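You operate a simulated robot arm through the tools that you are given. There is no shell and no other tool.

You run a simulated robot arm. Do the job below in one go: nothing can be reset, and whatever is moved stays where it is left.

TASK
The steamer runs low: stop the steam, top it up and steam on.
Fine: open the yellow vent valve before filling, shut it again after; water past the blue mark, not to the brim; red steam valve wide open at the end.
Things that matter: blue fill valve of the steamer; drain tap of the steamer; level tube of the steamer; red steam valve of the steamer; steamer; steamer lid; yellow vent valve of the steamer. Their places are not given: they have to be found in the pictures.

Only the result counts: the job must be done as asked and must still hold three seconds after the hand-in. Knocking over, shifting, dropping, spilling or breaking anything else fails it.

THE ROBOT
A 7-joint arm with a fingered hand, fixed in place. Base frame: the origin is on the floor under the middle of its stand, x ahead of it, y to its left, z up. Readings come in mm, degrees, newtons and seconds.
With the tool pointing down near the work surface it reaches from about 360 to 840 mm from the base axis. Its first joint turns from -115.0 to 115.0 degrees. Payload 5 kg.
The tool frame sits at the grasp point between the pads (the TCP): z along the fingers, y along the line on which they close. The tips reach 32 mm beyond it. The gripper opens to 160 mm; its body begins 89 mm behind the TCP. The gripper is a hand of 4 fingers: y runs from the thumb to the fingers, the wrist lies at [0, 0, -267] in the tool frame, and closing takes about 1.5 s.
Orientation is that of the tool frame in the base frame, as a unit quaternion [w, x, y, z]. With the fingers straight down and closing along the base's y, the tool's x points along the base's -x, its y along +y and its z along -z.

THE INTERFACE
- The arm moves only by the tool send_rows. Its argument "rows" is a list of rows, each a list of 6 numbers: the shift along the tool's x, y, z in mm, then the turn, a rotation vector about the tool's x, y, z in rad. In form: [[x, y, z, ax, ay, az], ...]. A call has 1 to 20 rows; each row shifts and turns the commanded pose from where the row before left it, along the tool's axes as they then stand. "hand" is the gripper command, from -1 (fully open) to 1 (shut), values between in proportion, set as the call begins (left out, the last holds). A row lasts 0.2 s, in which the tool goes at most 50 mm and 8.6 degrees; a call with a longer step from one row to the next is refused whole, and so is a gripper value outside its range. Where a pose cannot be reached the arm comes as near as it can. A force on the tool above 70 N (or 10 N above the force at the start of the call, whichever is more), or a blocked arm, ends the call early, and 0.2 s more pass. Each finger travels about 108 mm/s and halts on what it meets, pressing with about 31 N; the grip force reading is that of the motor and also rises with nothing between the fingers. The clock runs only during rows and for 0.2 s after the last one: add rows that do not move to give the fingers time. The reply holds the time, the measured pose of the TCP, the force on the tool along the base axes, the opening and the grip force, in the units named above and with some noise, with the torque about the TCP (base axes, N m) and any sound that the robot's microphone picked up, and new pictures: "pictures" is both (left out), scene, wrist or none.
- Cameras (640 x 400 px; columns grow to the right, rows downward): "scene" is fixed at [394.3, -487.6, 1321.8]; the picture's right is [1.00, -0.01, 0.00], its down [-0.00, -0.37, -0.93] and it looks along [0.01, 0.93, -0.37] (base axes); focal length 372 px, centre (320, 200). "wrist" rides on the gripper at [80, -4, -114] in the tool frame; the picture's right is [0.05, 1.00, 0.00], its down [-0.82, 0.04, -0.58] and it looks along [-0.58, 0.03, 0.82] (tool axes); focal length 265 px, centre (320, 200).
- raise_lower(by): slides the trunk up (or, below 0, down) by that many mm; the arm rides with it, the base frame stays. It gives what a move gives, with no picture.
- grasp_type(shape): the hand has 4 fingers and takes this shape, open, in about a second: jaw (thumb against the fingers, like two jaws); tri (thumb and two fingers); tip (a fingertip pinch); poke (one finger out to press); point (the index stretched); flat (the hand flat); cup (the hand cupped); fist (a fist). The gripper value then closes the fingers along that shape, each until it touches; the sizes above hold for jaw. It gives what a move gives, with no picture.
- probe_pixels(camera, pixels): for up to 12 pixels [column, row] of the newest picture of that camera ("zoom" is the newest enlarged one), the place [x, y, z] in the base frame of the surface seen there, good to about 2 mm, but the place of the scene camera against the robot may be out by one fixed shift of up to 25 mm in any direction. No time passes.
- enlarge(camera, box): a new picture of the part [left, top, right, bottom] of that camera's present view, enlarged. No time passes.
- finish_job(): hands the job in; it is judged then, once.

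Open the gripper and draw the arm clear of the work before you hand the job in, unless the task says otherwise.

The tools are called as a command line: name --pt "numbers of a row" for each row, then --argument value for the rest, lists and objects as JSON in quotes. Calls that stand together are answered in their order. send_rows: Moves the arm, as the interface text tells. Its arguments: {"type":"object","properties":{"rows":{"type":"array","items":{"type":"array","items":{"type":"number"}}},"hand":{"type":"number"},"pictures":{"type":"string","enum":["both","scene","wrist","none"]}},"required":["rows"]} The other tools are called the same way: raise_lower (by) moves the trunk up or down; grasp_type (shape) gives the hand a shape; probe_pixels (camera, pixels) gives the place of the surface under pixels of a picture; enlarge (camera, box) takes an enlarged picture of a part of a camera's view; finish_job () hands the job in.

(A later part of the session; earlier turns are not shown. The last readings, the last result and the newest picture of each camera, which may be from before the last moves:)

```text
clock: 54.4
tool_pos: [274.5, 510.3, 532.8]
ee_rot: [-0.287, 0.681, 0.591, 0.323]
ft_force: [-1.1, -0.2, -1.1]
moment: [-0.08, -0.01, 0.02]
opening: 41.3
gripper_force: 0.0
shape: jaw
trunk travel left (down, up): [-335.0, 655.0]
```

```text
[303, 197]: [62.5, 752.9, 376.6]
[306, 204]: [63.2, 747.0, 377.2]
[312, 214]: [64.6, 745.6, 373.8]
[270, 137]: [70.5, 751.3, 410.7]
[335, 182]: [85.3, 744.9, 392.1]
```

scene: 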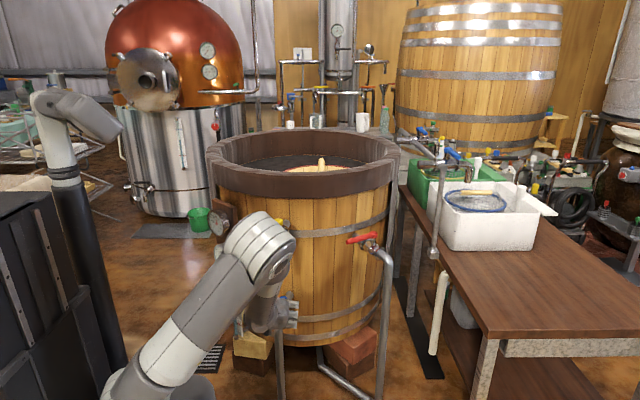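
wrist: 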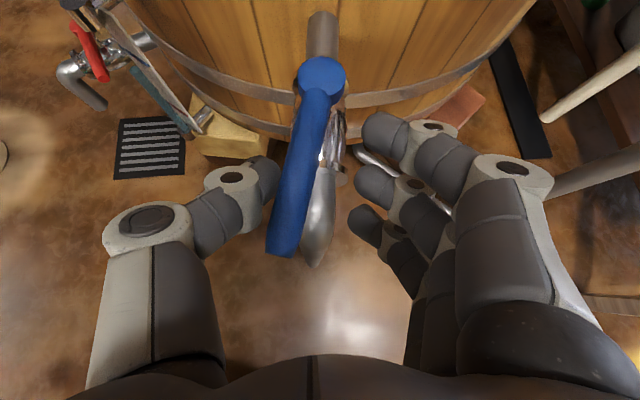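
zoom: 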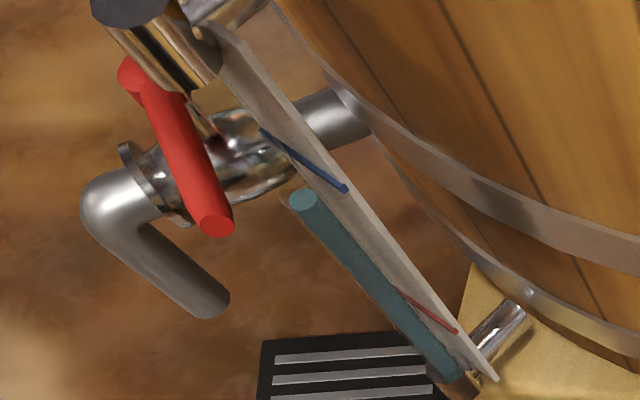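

Level is 377, rising 9 mm/s, mark at 391. Closing will take about 3–4 s, so I wait 0.6 s and start the clockwise return with the fingers pushing.

send_rows --pt "0 0 0 0 0 0" --pt "0 0 0 0 0 0" --pt "0 0 0 0 0 0" --pt "-0.36 -8.46 -0.27 0 0 0" --pt "0.19 -8.47 0.41 0 0 0.105" --pt "-0.13 -8.4 1.11 0 0 0.105" --pt "-0.44 -8.28 1.78 0 0 0.105" --pt "-0.71 -8.08 2.43 0 0 0.105" --pt "-0.95 -7.86 3.06 0 0 0.105" --pt "-1.11 -7.57 3.67 0 0 0.105" --pt "-1.23 -7.25 4.22 0 0 0.105" --pt "-1.27 -6.92 4.73 0 0 0.105" --pictures "wrist"

probe_pixels --camera "wrist" --pixels '[[350, 70], [340, 100], [330, 130], [320, 170], [310, 200]]'

```text
clock: 56.2
tool_pos: [244.6, 528.4, 543.1]
ee_rot: [-0.351, 0.789, 0.425, 0.271]
ft_force: [20.9, -20.2, 23.0]
moment: [-1.57, -2.11, -0.27]
opening: 51.8
gripper_force: 0.0
shape: jaw
trunk travel left (down, up): [-335.0, 655.0]
stopped in row 9: the force on the tool passed its limit at 75 N (the readings are from after the stop); the commanded pose is now the measured one
```

wrist: 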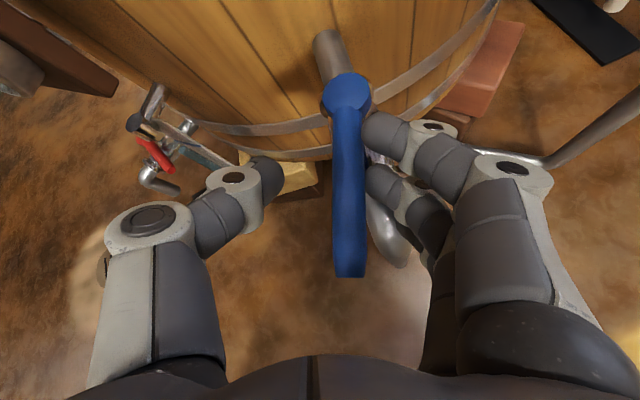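

```text
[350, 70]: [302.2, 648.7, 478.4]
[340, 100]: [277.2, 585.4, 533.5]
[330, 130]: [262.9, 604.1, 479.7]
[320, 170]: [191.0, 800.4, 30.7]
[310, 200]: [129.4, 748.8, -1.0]
```

The force limit tripped: something on the finger side is jammed. I look closely at the contact (no time passes) before reacting.

enlarge --camera "wrist" --box '[280, 60, 480, 300]'

probe_pixels --camera "wrist" --pixels '[[347, 95], [348, 130], [349, 170], [350, 210], [350, 260], [375, 130], [380, 185], [395, 235], [400, 250], [390, 215], [410, 190], [365, 135]]'

enlarge --camera "wrist" --box '[80, 60, 280, 220]'

```text
1.67 times, centred on (380, 180) of wrist
```

zoom: 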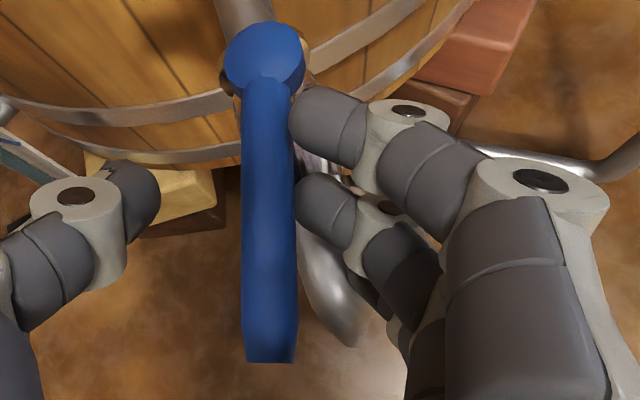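

```text
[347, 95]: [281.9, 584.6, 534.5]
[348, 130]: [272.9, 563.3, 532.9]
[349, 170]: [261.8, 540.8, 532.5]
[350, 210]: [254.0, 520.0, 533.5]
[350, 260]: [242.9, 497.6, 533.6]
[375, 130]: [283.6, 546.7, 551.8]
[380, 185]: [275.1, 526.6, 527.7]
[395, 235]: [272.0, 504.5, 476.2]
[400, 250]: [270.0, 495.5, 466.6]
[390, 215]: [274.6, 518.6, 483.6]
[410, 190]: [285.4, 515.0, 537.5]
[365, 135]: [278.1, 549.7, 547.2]
```

```text
2.50 times, centred on (180, 140) of wrist
```

zoom: 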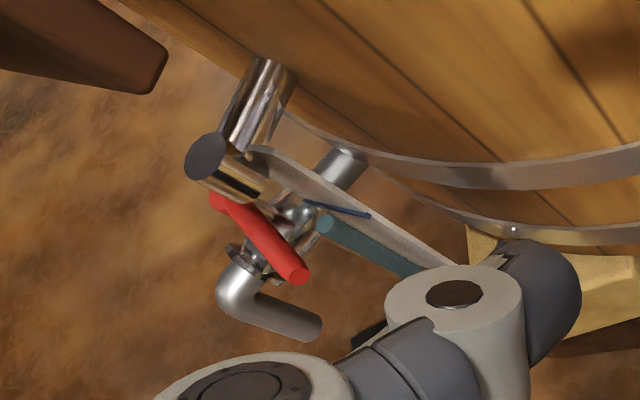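

The lever is still at 245°; the lowest finger is jammed beside the supply pipe at (395,235). I slide the hand outward past the pipe, drop it so the upper fingers catch the lever's end, and move against the lever.

send_rows --pt "-10 11.8 -24.9 0 0 0" --pt "-10 11.8 -24.9 0 0 0" --pt "-28.3 12.6 23.6 0 0 0" --pt "-6 -23 5 0 0 0" --pictures "wrist"

enlarge --camera "wrist" --box '[80, 0, 480, 260]'

```text
clock: 57.2
tool_pos: [219.3, 483.0, 511.3]
ee_rot: [-0.352, 0.79, 0.426, 0.265]
ft_force: [-0.2, 0.2, -0.1]
moment: [0.01, -0.03, -0.01]
opening: 40.2
gripper_force: 0.2
shape: jaw
trunk travel left (down, up): [-335.0, 655.0]
```

wrist: 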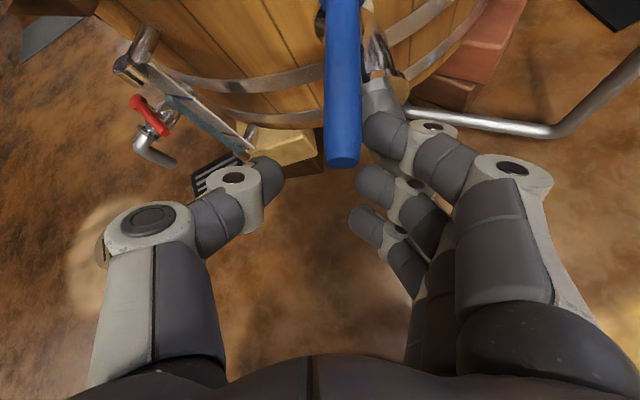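

```text
1.54 times, centred on (280, 130) of wrist
```

zoom: 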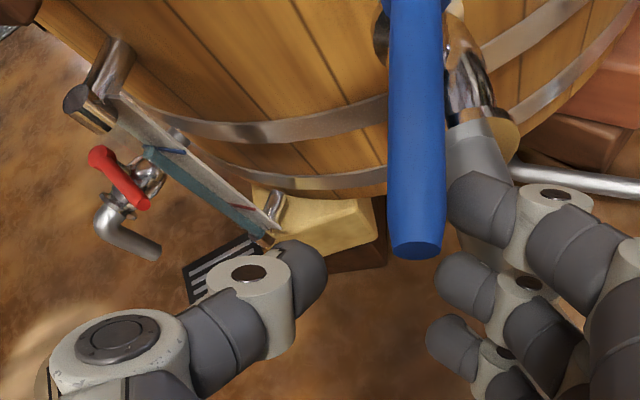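

Now the hand is outside the pipe with the upper finger beside the lever's end; no contact force. Water is just past the mark, so I push the lever clockwise right away.

send_rows --pt "0.76 -14.93 6.02 0 0 0.0733" --pt "1.15 -13.98 7.09 0 0 0.0733" --pt "1.04 -13.27 7.55 0 0 0.0733" --pt "0.86 -12.72 7.9 0 0 0.0733" --pt "1.39 -11.95 8.66 0 0 0.0733" --pt "1.37 -11.56 9.0 0 0 0.0733" --pictures "wrist"

enlarge --camera "wrist" --box '[180, 0, 500, 260]'

```text
clock: 58.6
tool_pos: [170.4, 557.5, 520.6]
ee_rot: [-0.403, 0.863, 0.244, 0.183]
ft_force: [0.6, -1.5, -0.7]
moment: [0.07, 0.06, -0.13]
opening: 41.1
gripper_force: 0.1
shape: jaw
trunk travel left (down, up): [-335.0, 655.0]
```

wrist: 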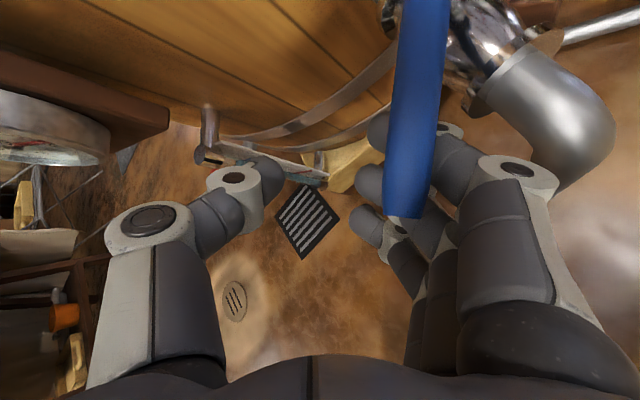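

```text
1.54 times, centred on (340, 130) of wrist
```

zoom: 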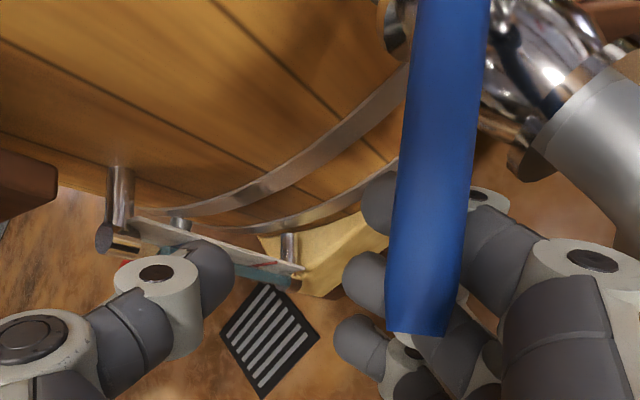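

The lever now lies across the fingers; I probe its angle (no time passes).

probe_pixels --camera "wrist" --pixels '[[422, 20], [420, 70], [415, 120], [410, 170], [405, 205], [372, 125], [365, 180], [445, 180], [240, 150], [310, 165]]'

```text
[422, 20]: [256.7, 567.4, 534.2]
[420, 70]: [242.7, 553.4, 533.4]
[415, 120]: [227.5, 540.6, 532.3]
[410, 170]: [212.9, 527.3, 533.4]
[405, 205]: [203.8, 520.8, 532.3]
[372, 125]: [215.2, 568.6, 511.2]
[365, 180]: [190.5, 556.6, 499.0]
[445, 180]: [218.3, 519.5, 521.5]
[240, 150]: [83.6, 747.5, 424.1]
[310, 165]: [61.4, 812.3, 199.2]
```

Lever is at 221° and resting against the finger links, moving easily. I keep pushing.

send_rows --pt "2.16 -10.95 9.69 0 0 0.0733" --pt "3.03 -10.28 10.15 0 0 0.0733" --pt "3.97 -9.65 10.38 0 0 0.0733" --pt "4.98 -9.15 10.53 0 0 0.0733" --pt "5.39 -7.31 11.45 0 0 0" --pictures "wrist"

enlarge --camera "wrist" --box '[180, 0, 500, 260]'

probe_pixels --camera "wrist" --pixels '[[400, 20], [398, 70], [390, 120], [385, 170], [380, 205], [420, 30], [420, 70], [415, 120], [410, 170]]'

```text
clock: 59.9
tool_pos: [172.2, 629.6, 525.7]
ee_rot: [-0.424, 0.89, 0.115, 0.121]
ft_force: [-4.7, -2.8, -4.1]
moment: [0.18, 0.25, -0.37]
opening: 40.8
gripper_force: 0.0
shape: jaw
trunk travel left (down, up): [-335.0, 655.0]
```

wrist: 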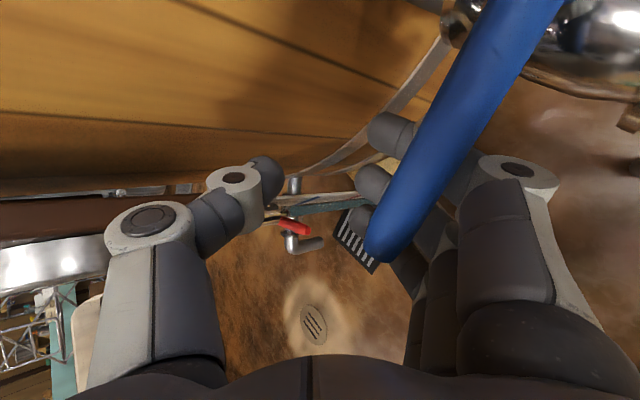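

```text
1.54 times, centred on (340, 130) of wrist
```

zoom: 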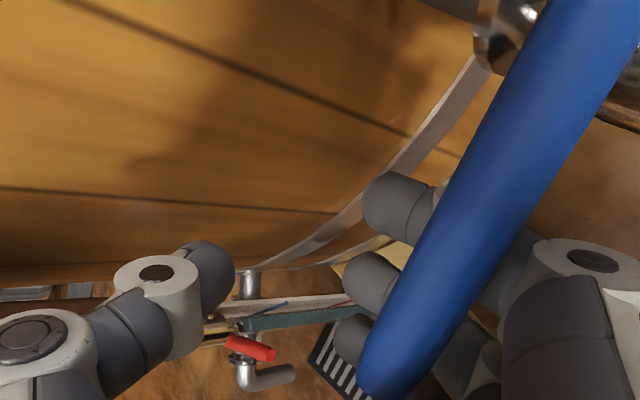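

```text
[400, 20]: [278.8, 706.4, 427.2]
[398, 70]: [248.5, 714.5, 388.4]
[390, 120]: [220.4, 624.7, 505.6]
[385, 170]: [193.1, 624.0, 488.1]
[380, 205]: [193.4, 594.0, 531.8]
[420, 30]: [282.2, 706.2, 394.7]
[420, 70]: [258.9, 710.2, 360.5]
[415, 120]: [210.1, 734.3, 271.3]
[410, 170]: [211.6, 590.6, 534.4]
```

Water in the tube is already past the blue mark. I probe the lever properly along (510,40)–(385,245).

probe_pixels --camera "wrist" --pixels '[[515, 30], [480, 90], [450, 140], [420, 190], [395, 230], [380, 250], [295, 205], [315, 190], [330, 205]]'

enlarge --camera "wrist" --box '[240, 160, 400, 270]'

```text
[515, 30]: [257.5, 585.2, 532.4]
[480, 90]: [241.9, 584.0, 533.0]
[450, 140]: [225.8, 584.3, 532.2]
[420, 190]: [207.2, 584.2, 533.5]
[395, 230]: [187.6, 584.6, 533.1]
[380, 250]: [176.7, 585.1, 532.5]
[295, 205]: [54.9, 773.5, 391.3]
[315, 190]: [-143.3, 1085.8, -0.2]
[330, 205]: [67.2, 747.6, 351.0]
```

```text
3.64 times, centred on (320, 215) of wrist
```

zoom: 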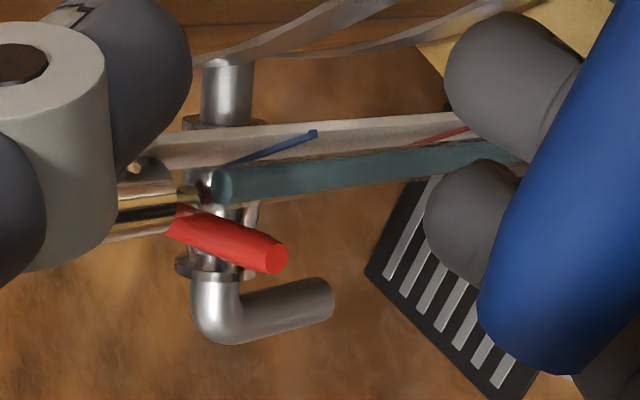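

Lever at 180°, needs 171°. I push the last bit.

send_rows --pt "4.24 -7.54 11.16 0 0 0" --pt "2.5 -3.07 4.94 0 0 0" --pictures "wrist"

probe_pixels --camera "wrist" --pixels '[[515, 30], [480, 90], [450, 140], [420, 190], [400, 230], [390, 250]]'

enlarge --camera "wrist" --box '[240, 130, 440, 270]'

```text
clock: 60.5
tool_pos: [178.3, 646.8, 524.7]
ee_rot: [-0.423, 0.891, 0.114, 0.12]
ft_force: [-8.4, -14.5, -6.7]
moment: [0.19, 0.31, -1.01]
opening: 42.7
gripper_force: 0.1
shape: jaw
trunk travel left (down, up): [-335.0, 655.0]
```

wrist: 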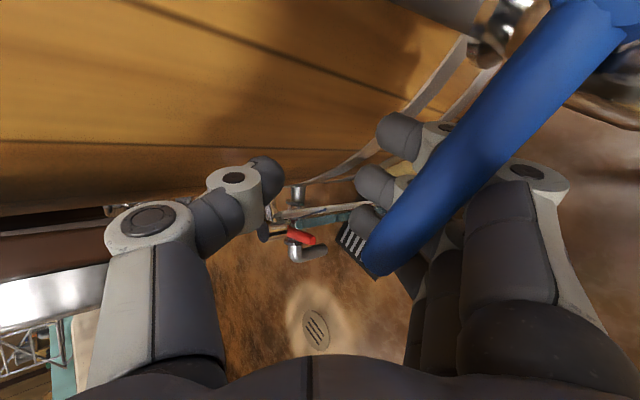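

```text
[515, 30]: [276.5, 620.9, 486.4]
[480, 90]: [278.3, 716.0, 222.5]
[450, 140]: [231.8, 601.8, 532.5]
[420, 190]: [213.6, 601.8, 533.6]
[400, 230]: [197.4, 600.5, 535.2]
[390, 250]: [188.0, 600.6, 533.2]
```

```text
2.86 times, centred on (340, 200) of wrist
```

zoom: 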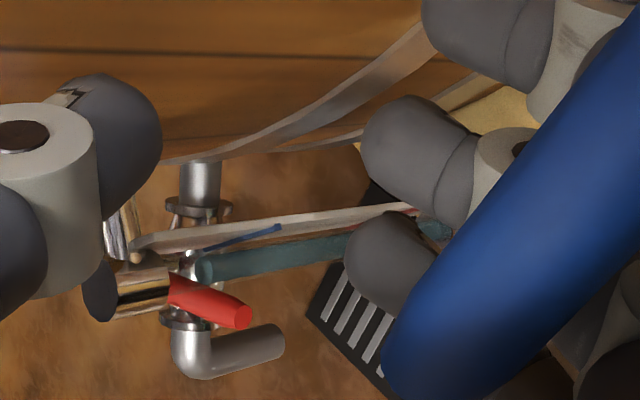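

Force jumped to ~18 N, suggesting the stop. I probe along the lever's middle line and the water top.

probe_pixels --camera "wrist" --pixels '[[580, 30], [545, 75], [500, 130], [460, 175], [420, 222], [395, 250]]'

probe_pixels --camera "zoom" --pixels '[[204, 268], [210, 266], [225, 262], [205, 248], [278, 227], [100, 290]]'

send_rows --pt "0 0 0 0 0 0" --pt "0 0 0 0 0 0" --pictures "both"

enlarge --camera "wrist" --box '[240, 130, 440, 270]'

```text
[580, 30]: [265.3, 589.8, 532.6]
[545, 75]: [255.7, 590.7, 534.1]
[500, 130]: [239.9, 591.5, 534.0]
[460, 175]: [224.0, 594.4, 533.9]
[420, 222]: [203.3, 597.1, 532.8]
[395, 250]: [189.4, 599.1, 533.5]
```

```text
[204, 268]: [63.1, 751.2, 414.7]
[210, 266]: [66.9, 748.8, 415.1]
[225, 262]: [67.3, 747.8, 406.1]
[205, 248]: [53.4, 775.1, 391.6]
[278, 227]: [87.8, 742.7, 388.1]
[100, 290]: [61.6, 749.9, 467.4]
```

```text
clock: 61.0
tool_pos: [177.7, 648.6, 524.6]
ee_rot: [-0.424, 0.89, 0.115, 0.12]
ft_force: [-8.7, -16.4, -8.5]
moment: [0.33, 0.5, -1.21]
opening: 43.2
gripper_force: 0.0
shape: jaw
trunk travel left (down, up): [-335.0, 655.0]
```

scene: 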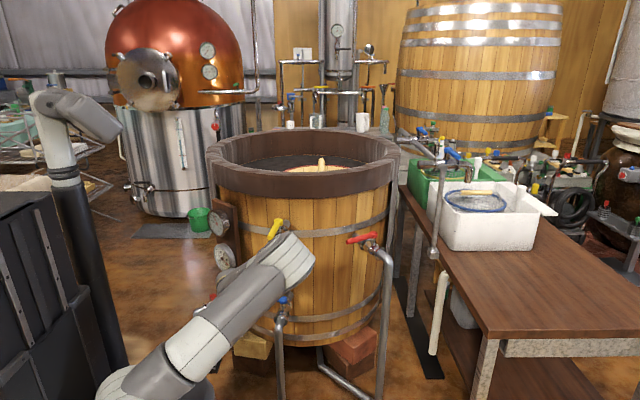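
wrist: 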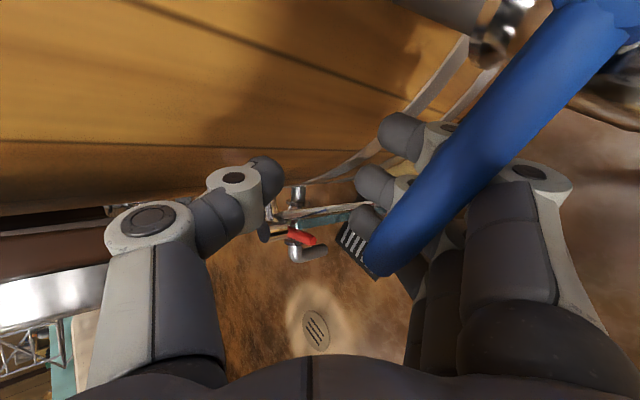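

```text
2.86 times, centred on (340, 200) of wrist
```

zoom: 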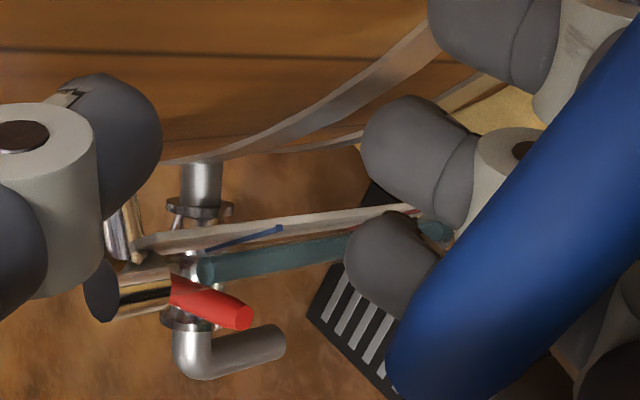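

Level is 415 and steady (mark 390, tube top 467); the lever is at ~172.8° against ~171.7° originally. I press 3 mm more to seat it.

send_rows --pt "0.78 -1.69 2.41 0 0 0" --pt "0 0 0 0 0 0" --pictures "wrist"

probe_pixels --camera "wrist" --pixels '[[580, 30], [545, 75], [500, 130], [460, 175], [420, 222], [395, 250]]'

```text
clock: 61.6
tool_pos: [178.3, 650.2, 526.6]
ee_rot: [-0.423, 0.891, 0.115, 0.121]
ft_force: [-11.6, -24.0, -6.1]
moment: [0.17, 0.42, -1.85]
opening: 44.6
gripper_force: 0.0
shape: jaw
trunk travel left (down, up): [-335.0, 655.0]
```

wrist: 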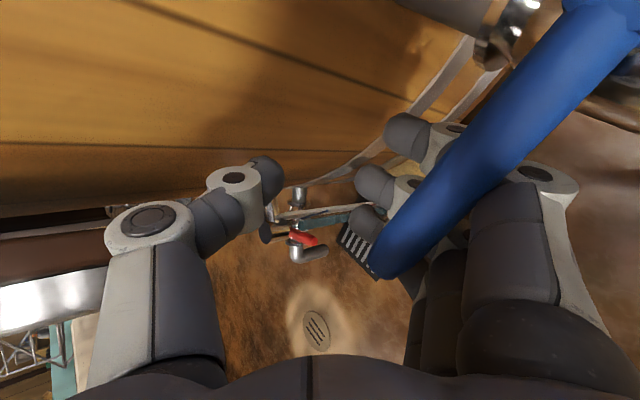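

```text
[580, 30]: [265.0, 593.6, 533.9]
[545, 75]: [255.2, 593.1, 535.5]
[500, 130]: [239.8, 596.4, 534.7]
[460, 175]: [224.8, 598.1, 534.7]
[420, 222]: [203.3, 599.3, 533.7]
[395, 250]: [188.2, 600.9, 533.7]
```

The lever no longer moves under 26 N: blue is seated shut. I centre off it, slide the hand off the lever's end to the left, and draw back.

send_rows --pt "0 5 0 0 0 0" --pt "0 6 0 0 0 0" --pt "0 0 0 0 0 0" --pt "-32.5 -13.8 -0.2 0 0 0" --pt "-32.5 -13.8 -0.2 0 0 0" --pt "-10.9 17.2 -42.5 0 0 0" --pt "-10.9 17.2 -42.5 0 0 0" --pt "-10.9 17.2 -42.5 0 0 0" --pt "0 0 0 0 0 0" --hand 0.2 --pictures "both"

enlarge --camera "wrist" --box '[200, 0, 520, 220]'

enlarge --camera "scene" --box '[200, 260, 320, 345]'

```text
clock: 63.6
tool_pos: [84.3, 521.3, 550.0]
ee_rot: [-0.425, 0.89, 0.115, 0.122]
ft_force: [-0.9, 0.4, -0.4]
moment: [0.02, 0.03, 0.01]
opening: 63.5
gripper_force: 0.0
shape: jaw
trunk travel left (down, up): [-335.0, 655.0]
```

scene: 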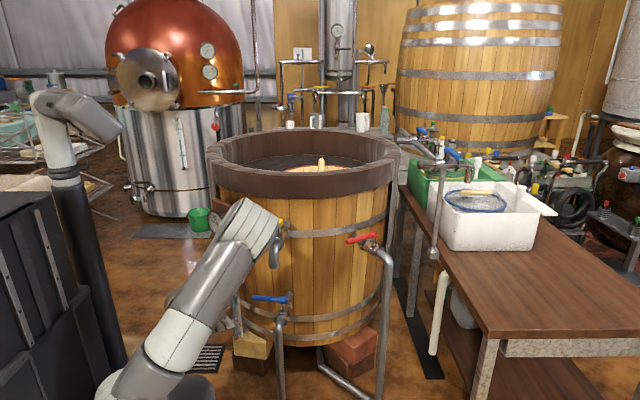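
wrist: 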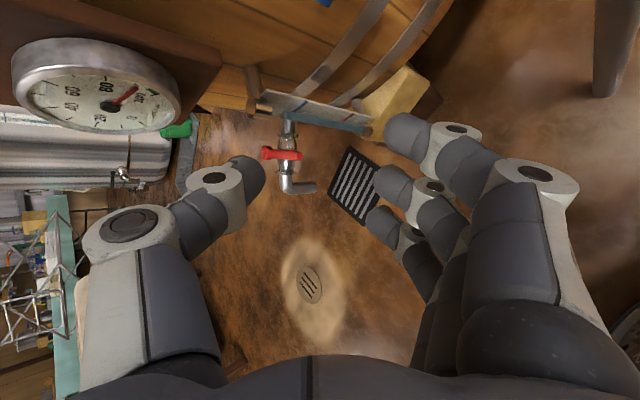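

```text
1.82 times, centred on (360, 110) of wrist
```

zoom: 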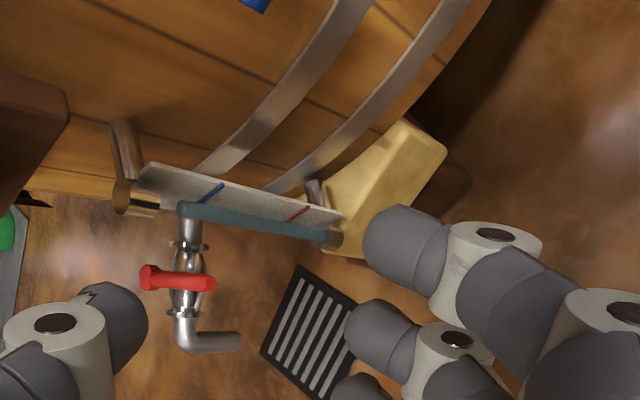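

```text
4.71 times, centred on (260, 302) of scene
```

zoom: 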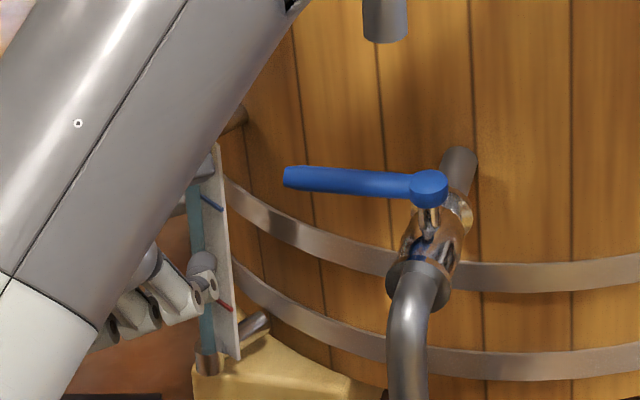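

Blue lies crosswise again and the water stands past the mark. I check its angle against the original from the scene view.

probe_pixels --camera "zoom" --pixels '[[428, 180], [400, 180], [350, 178], [300, 172], [290, 175]]'

probe_pixels --camera "wrist" --pixels '[[270, 103], [300, 107], [335, 115], [285, 100], [355, 123]]'

```text
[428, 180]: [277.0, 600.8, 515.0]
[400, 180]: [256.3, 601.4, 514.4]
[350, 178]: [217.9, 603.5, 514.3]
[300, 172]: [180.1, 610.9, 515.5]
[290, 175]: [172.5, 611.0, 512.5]
```

```text
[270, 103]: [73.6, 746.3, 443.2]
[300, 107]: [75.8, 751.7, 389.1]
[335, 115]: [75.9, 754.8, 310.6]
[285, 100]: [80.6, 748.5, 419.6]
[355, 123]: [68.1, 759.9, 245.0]
```

Blue is back at its original closed angle. Now I straighten the tool to vertical at this free spot and raise the trunk for the yellow valve.

send_rows --pt "0 0 0 0 0 0.14" --pt "0 0 0 0 0 0.14" --pt "0 0 0 0 0 0.14" --pt "0 0 0 -0.13 0 0" --pt "0 0 0 -0.13 0 0" --pt "0 0 0 -0.13 0 0" --pt "0 0 0 -0.13 0 0" --pt "0 0 0 -0.13 0 0" --pt "0 0 0 -0.13 0 0" --pt "0 0 0 -0.13 0 0" --pt "0 0 0 0 0 0" --hand 0.2 --pictures "scene"

```text
clock: 66.0
tool_pos: [82.9, 519.9, 549.0]
ee_rot: [-0.001, 0.997, -0.079, -0.005]
ft_force: [-1.0, 1.2, -0.4]
moment: [0.01, 0.01, 0.01]
opening: 63.6
gripper_force: 0.2
shape: jaw
trunk travel left (down, up): [-335.0, 655.0]
```

scene: 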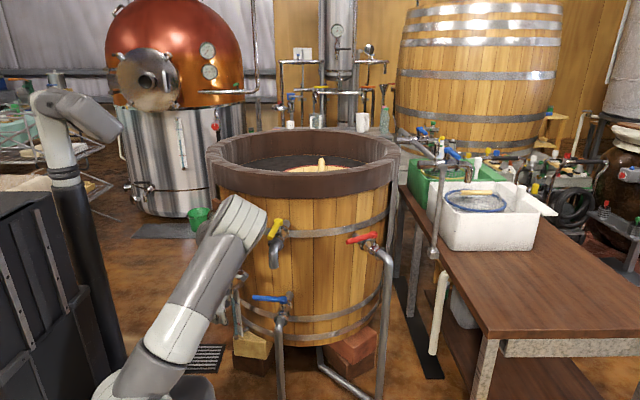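

The tool is vertical and clear. I raise the trunk by 380 mm.

raise_lower --by 380

send_rows --pt "0 0 0 0 0 -0.1425" --pt "0 0 0 0 0 -0.1425" --pt "0 0 0 0 0 -0.1425" --pt "0 0 0 0 0 -0.1425" --pt "0 0 0 0 0 -0.1425" --pt "0 0 0 0 0 -0.1425" --pt "0 0 0 0 0 -0.1425" --pt "0 0 0 0 0 -0.1425" --pt "0 0 0 0 0 -0.1425" --pt "0 0 0 0 0 -0.1425" --pt "0 0 0 0 0 -0.1425" --pt "0 0 0 0 0 -0.1425" --pt "0 0 0 0 0 0" --pictures "both"

enlarge --camera "scene" --box '[215, 275, 263, 345]'

```text
clock: 69.7
tool_pos: [82.3, 520.2, 928.4]
ee_rot: [-0.002, 0.997, -0.079, -0.005]
ft_force: [-0.8, 0.1, -0.1]
moment: [0.0, 0.02, -0.01]
opening: 63.7
gripper_force: 0.1
shape: jaw
trunk travel left (down, up): [-715.0, 275.0]
```

```text
clock: 72.5
tool_pos: [82.3, 520.8, 930.6]
ee_rot: [-0.005, 0.713, 0.701, -0.001]
ft_force: [0.6, 0.3, 0.4]
moment: [0.0, -0.01, 0.02]
opening: 63.9
gripper_force: 0.0
shape: jaw
trunk travel left (down, up): [-715.0, 275.0]
```

scene: 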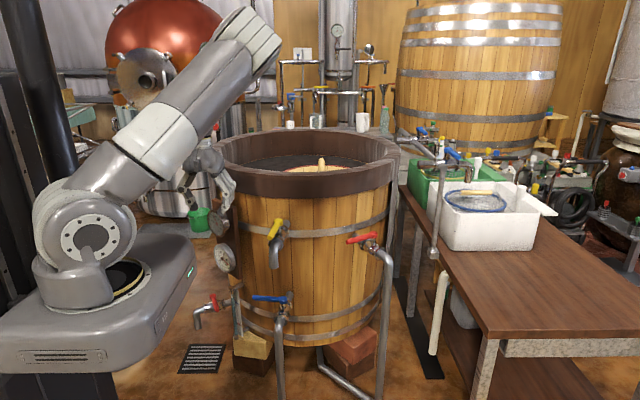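
wrist: 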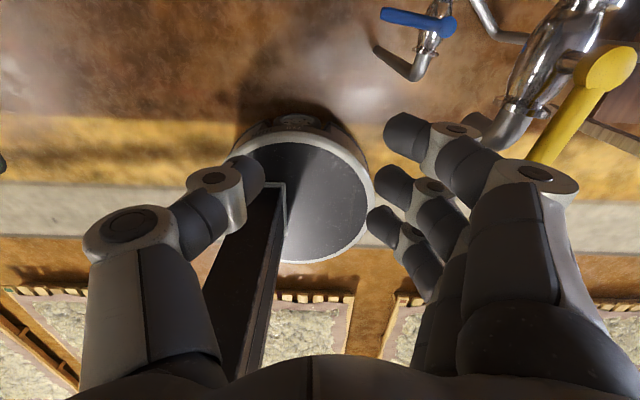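

```text
5.71 times, centred on (239, 310) of scene
```

zoom: 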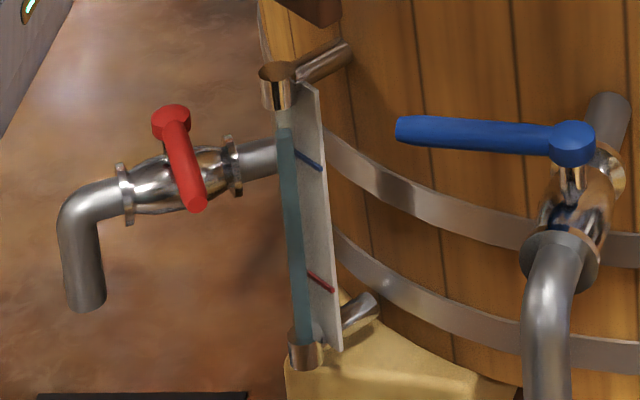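

The tube shows the water well past the blue mark and steady. I move over the yellow lever's outer half at z=930 and look.

probe_pixels --camera "zoom" --pixels '[[285, 132], [286, 140], [288, 160], [310, 160], [278, 75]]'

send_rows --pt "-7.5 46.6 0 0 0 0" --pt "-7.5 46.6 0 0 0 0" --pt "-7.5 46.6 0 0 0 0" --pt "-7.5 46.6 0 0 0 0" --pt "0 0 0 0 0 0" --pictures "both"

```text
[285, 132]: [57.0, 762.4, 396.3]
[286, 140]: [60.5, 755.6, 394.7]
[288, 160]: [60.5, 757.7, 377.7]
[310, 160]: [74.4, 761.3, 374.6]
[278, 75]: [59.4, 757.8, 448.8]
```

```text
clock: 73.7
tool_pos: [269.3, 485.1, 926.8]
ee_rot: [-0.005, 0.713, 0.701, -0.001]
ft_force: [-0.7, 0.7, 0.2]
moment: [-0.01, 0.0, -0.01]
opening: 63.6
gripper_force: 0.1
shape: jaw
trunk travel left (down, up): [-715.0, 275.0]
```

scene: 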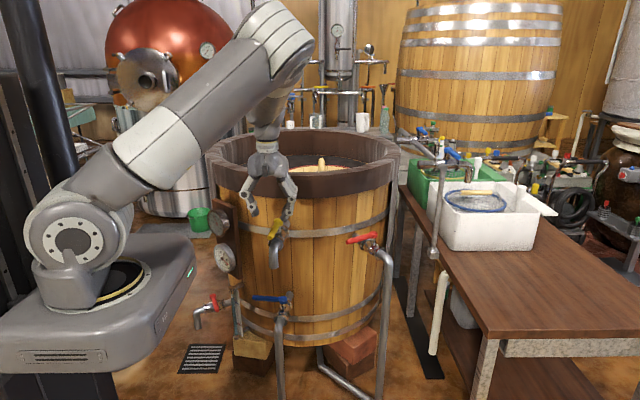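
wrist: 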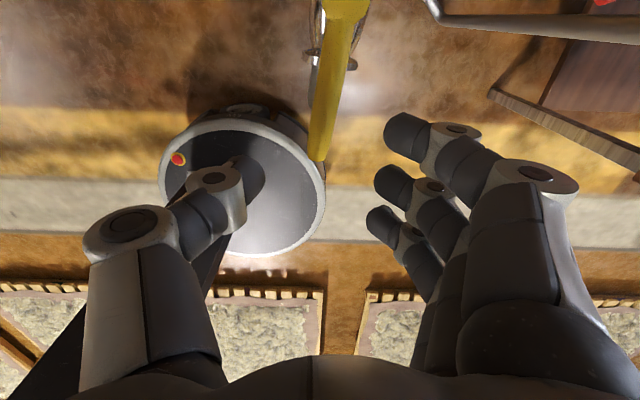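

The yellow lever shows between the digits at (345,15)–(320,155). I probe it.

probe_pixels --camera "wrist" --pixels '[[345, 8], [338, 40], [332, 80], [326, 115], [320, 148], [400, 130], [385, 185], [240, 175]]'

```text
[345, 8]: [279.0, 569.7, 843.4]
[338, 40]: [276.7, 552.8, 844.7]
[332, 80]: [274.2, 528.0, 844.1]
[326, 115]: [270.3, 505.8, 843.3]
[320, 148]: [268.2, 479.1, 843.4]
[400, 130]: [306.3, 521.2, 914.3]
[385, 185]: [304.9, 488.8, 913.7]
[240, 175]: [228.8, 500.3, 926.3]
```

Lever is at 263° with axis through (268,487). I descend to straddle it and narrow the grip.

send_rows --pt "0 -1 31 0 0 0" --pt "0 0 31 0 0 0" --pt "0 0 31 0 0 0" --pt "0 0 0 0 0 0" --pictures "none"

send_rows --pt "0 0 0 0 0 0" --pt "0 0 0 0 0 0" --pt "0 0 0 0 0 0" --hand 0.5 --pictures "both"

enlarge --camera "wrist" --box '[200, 0, 520, 260]'

```text
clock: 74.7
tool_pos: [266.1, 486.4, 830.8]
ee_rot: [-0.005, 0.715, 0.7, -0.001]
ft_force: [0.2, -0.5, 0.2]
moment: [0.02, 0.01, -0.01]
opening: 63.8
gripper_force: 0.2
shape: jaw
trunk travel left (down, up): [-715.0, 275.0]
```

```text
clock: 75.5
tool_pos: [267.3, 487.7, 831.9]
ee_rot: [-0.005, 0.714, 0.7, -0.001]
ft_force: [-0.1, -0.7, -0.7]
moment: [-0.01, -0.03, 0.03]
opening: 40.4
gripper_force: 0.0
shape: jaw
trunk travel left (down, up): [-715.0, 275.0]
```

scene: 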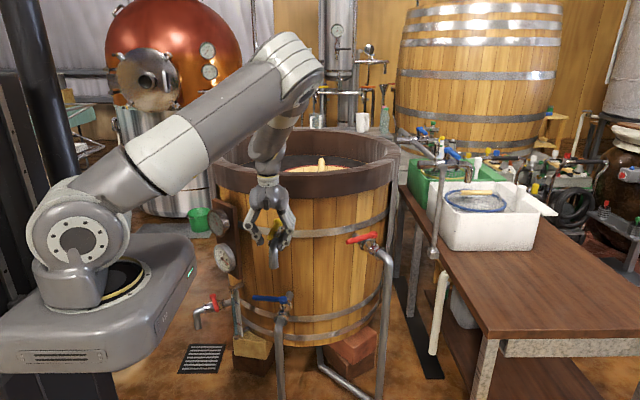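
wrist: 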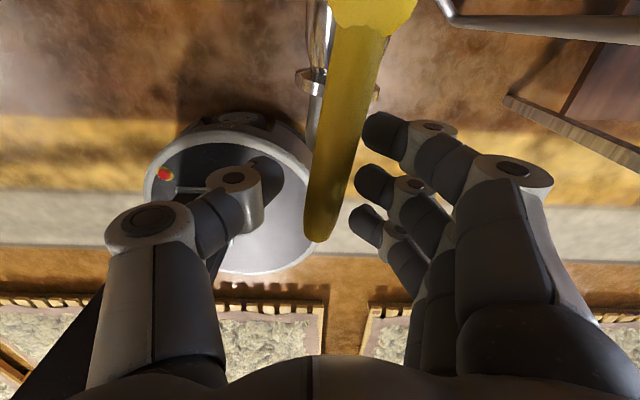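

```text
1.54 times, centred on (360, 130) of wrist
```

zoom: 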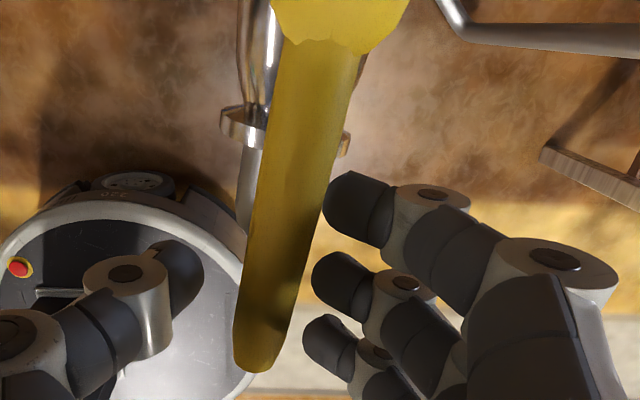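

The lever lies between thumb and fingers, free of the pipe. I start the clockwise closing arc, fingers pushing.

send_rows --pt "0.47 -9.0 0 0.0285 0 0.105" --pt "0.47 -9.0 0.26 0.0285 0.003 0.105" --pt "0.47 -8.99 0.51 0.0285 0.006 0.1048" --pt "0.47 -8.97 0.77 0.0285 0.0089 0.1046" --pt "0.47 -8.94 1.02 0.0285 0.0119 0.1043" --pictures "both"

probe_pixels --camera "wrist" --pixels '[[380, 20], [370, 70], [360, 120], [350, 170], [340, 210]]'

```text
clock: 76.7
tool_pos: [222.9, 497.7, 833.7]
ee_rot: [-0.063, 0.869, 0.489, -0.04]
ft_force: [3.0, 0.0, 0.0]
moment: [0.0, 0.02, 0.05]
opening: 41.0
gripper_force: 0.1
shape: jaw
trunk travel left (down, up): [-715.0, 275.0]
```

scene: 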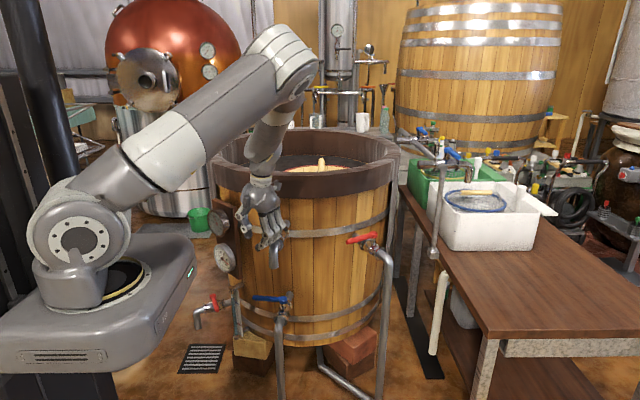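
wrist: 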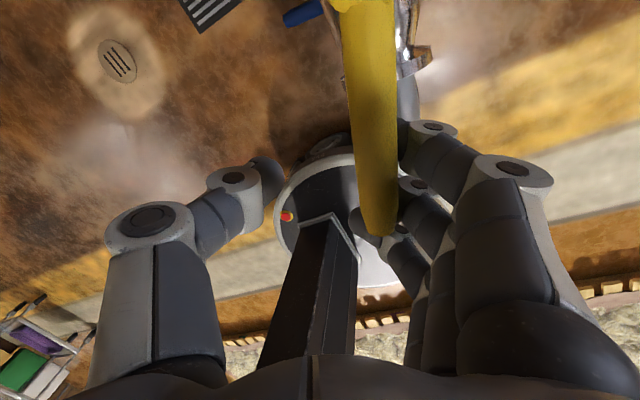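

```text
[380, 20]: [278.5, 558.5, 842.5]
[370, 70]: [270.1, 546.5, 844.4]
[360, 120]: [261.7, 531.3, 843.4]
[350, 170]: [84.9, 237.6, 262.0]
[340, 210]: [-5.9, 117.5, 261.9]
```

The lever follows the fingers at 3 N. I continue the arc.

send_rows --pt "0.47 -8.91 1.28 0.0285 0.0149 0.1039" --pt "0.47 -8.87 1.53 0.0285 0.0179 0.1035" --pt "0.47 -8.82 1.78 0.0285 0.0208 0.1029" --pt "0.47 -8.77 2.03 0.0285 0.0236 0.1023" --pt "0.47 -8.7 2.28 0.0285 0.0266 0.1016" --pt "0.47 -8.64 2.53 0.0285 0.0295 0.1008" --pictures "both"

probe_pixels --camera "wrist" --pixels '[[375, 20], [378, 70], [380, 120], [380, 170], [380, 210]]'

```text
clock: 78.1
tool_pos: [188.1, 540.1, 834.8]
ee_rot: [-0.151, 0.969, 0.192, -0.039]
ft_force: [1.4, -2.5, 0.5]
moment: [0.02, -0.01, 0.01]
opening: 40.5
gripper_force: 0.0
shape: jaw
trunk travel left (down, up): [-715.0, 275.0]
```

scene: 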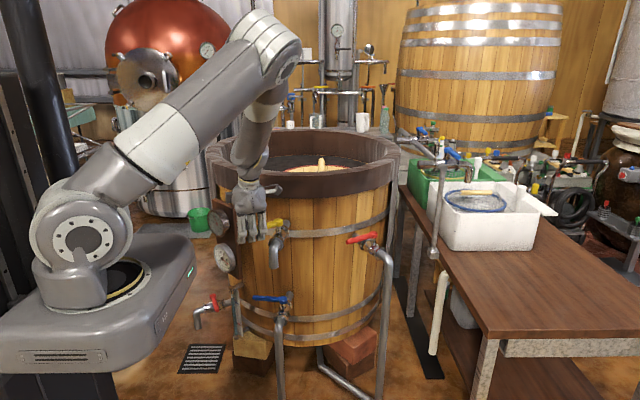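
wrist: 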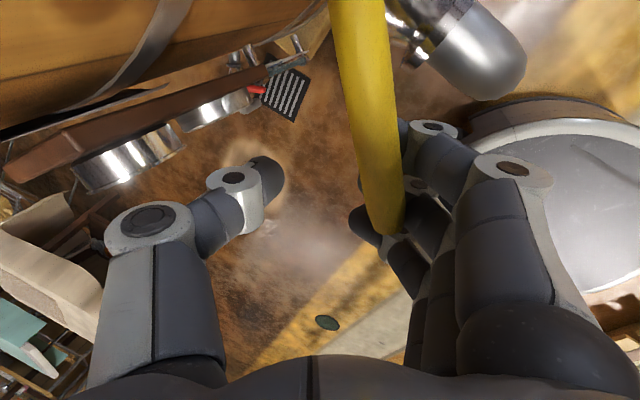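

```text
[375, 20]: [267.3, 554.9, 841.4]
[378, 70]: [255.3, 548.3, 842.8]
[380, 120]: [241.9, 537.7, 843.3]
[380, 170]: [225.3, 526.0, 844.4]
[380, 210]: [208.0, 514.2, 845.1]
```

Lever at 216°, fingers behind it. I continue about 24° further.

send_rows --pt "0.52 -9.4 3.05 0.0285 0.0323 0.0999" --pt "0.52 -9.3 3.32 0.0285 0.0352 0.0989" --pt "0.52 -9.2 3.57 0.0285 0.038 0.0979" --pt "0.52 -9.1 3.83 0.0285 0.0407 0.0968" --pictures "wrist"

probe_pixels --camera "wrist" --pixels '[[375, 20], [378, 70], [380, 120], [385, 170], [388, 210]]'

```text
clock: 79.1
tool_pos: [179.9, 577.6, 835.7]
ee_rot: [-0.207, 0.978, -0.015, -0.009]
ft_force: [-1.7, -0.9, -1.3]
moment: [0.04, 0.02, -0.02]
opening: 40.9
gripper_force: 0.1
shape: jaw
trunk travel left (down, up): [-715.0, 275.0]
```

wrist: 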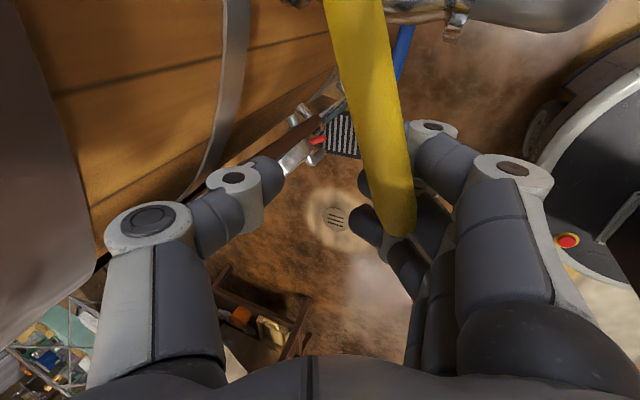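

```text
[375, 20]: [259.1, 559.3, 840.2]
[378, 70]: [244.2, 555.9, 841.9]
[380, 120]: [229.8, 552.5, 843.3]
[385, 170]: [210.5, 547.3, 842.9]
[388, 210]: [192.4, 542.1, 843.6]
```

Lever at ~195°; 23° to go. I continue with constant tilt.

send_rows --pt "0.54 -9.3 4.15 0 0.0427 0.0959" --pt "0.54 -9.3 4.15 0 0.0427 0.0959" --pt "0.54 -9.3 4.15 0 0.0427 0.0959" --pictures "both"

probe_pixels --camera "wrist" --pixels '[[375, 20], [378, 70], [383, 120], [388, 170], [391, 210]]'

```text
clock: 79.9
tool_pos: [186.9, 608.3, 834.3]
ee_rot: [-0.201, 0.965, -0.168, 0.024]
ft_force: [-2.0, -0.8, -0.6]
moment: [0.06, 0.0, -0.09]
opening: 40.8
gripper_force: 0.0
shape: jaw
trunk travel left (down, up): [-715.0, 275.0]
```

scene: 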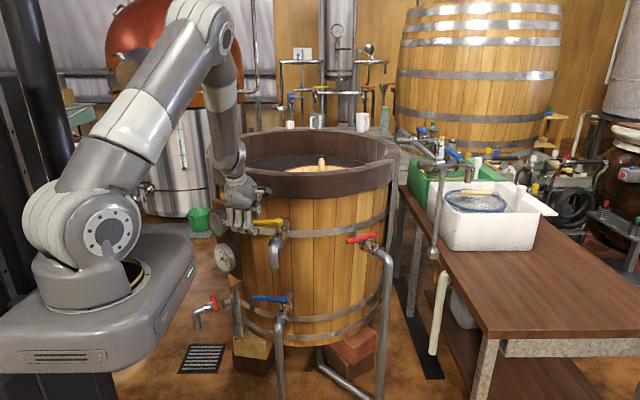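
wrist: 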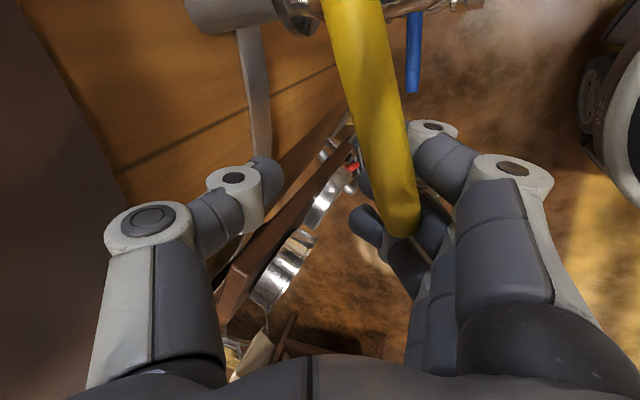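

```text
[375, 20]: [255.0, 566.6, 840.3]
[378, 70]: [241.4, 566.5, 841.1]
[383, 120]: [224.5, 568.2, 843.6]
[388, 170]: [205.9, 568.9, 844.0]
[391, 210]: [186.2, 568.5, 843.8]
```

Lever at ~178°, 7° to go. I push straight toward the tub in small steps.

send_rows --pt "-2.3 -6.0 2.7 0 0 0" --pt "-1.2 -3.0 1.3 0 0 0" --pt "0 0 0 0 0 0" --pictures "wrist"

probe_pixels --camera "wrist" --pixels '[[375, 20], [378, 70], [383, 120], [388, 170], [391, 210]]'

```text
clock: 80.7
tool_pos: [187.3, 618.0, 834.0]
ee_rot: [-0.203, 0.964, -0.168, 0.024]
ft_force: [-5.8, -1.7, -1.3]
moment: [0.06, 0.02, -0.24]
opening: 41.2
gripper_force: 0.0
shape: jaw
trunk travel left (down, up): [-715.0, 275.0]
```

wrist: 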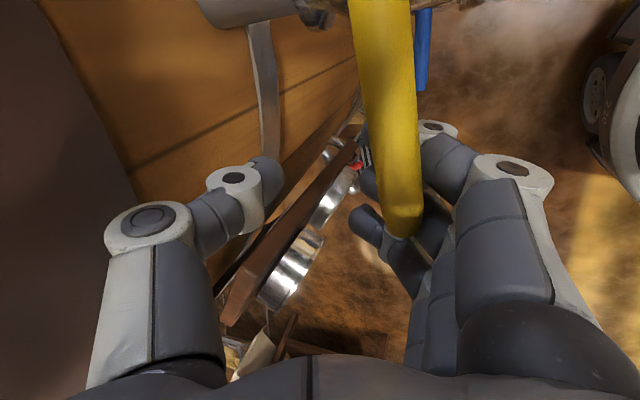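

```text
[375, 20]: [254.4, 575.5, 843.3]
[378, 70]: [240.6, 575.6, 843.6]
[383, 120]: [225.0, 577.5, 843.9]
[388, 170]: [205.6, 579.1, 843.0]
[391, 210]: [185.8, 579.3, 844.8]
```

I probe along the lever's actual centre line now.

probe_pixels --camera "wrist" --pixels '[[383, 20], [386, 70], [390, 120], [395, 170], [399, 210], [401, 225]]'

```text
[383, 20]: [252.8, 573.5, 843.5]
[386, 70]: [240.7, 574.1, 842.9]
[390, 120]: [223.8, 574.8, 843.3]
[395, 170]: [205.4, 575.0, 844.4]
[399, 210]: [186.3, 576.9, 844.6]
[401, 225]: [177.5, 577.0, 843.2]
```

Lever at ~177°; the tip needs 8 mm more. I push 8 mm more toward the tub.

send_rows --pt "-1.3 -3.45 1.5 0 0 0" --pt "-1.3 -3.45 1.5 0 0 0" --pt "0 0 0 0 0 0" --pictures "wrist"

probe_pixels --camera "wrist" --pixels '[[390, 20], [393, 70], [397, 120], [401, 170], [404, 210], [406, 225]]'

```text
clock: 81.5
tool_pos: [187.1, 626.8, 834.9]
ee_rot: [-0.203, 0.964, -0.167, 0.023]
ft_force: [-6.5, -1.8, -1.7]
moment: [0.04, 0.0, -0.31]
opening: 41.3
gripper_force: 0.0
shape: jaw
trunk travel left (down, up): [-715.0, 275.0]
```

wrist: 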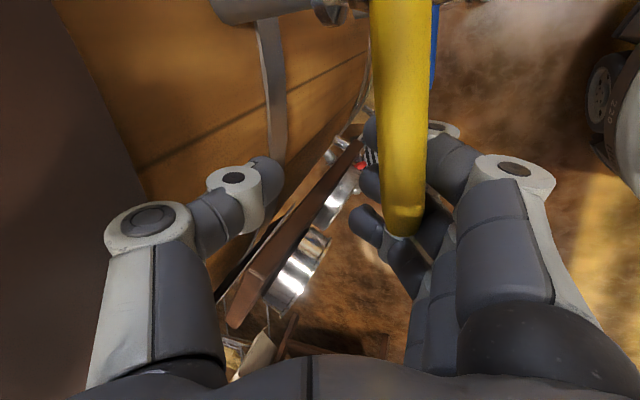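

```text
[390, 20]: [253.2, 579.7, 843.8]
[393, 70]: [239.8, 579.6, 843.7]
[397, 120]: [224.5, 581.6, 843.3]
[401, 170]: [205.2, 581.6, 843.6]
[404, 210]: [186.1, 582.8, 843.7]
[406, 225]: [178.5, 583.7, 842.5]
```

Nearly there (~173°); force still low. Two more 3 mm steps.

send_rows --pt "-1.0 -2.6 1.1 0 0 0" --pt "-1.0 -2.6 1.1 0 0 0" --pt "0 0 0 0 0 0" --pictures "wrist"

probe_pixels --camera "wrist" --pixels '[[410, 20], [410, 70], [410, 120], [408, 170], [408, 210], [407, 225]]'

```text
clock: 82.3
tool_pos: [187.5, 632.3, 835.2]
ee_rot: [-0.203, 0.965, -0.167, 0.024]
ft_force: [-5.9, -6.0, -3.0]
moment: [0.12, -0.02, -0.35]
opening: 42.2
gripper_force: 0.0
shape: jaw
trunk travel left (down, up): [-715.0, 275.0]
```

wrist: 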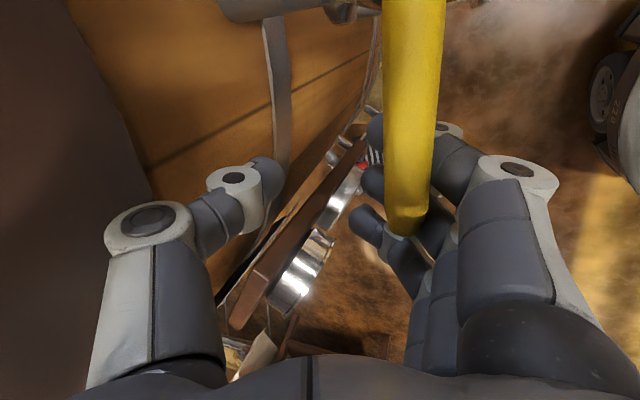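

```text
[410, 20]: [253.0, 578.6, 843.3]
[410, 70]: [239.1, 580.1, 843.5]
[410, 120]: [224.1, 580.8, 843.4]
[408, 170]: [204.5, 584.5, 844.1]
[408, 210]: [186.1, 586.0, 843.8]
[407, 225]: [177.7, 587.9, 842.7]
```

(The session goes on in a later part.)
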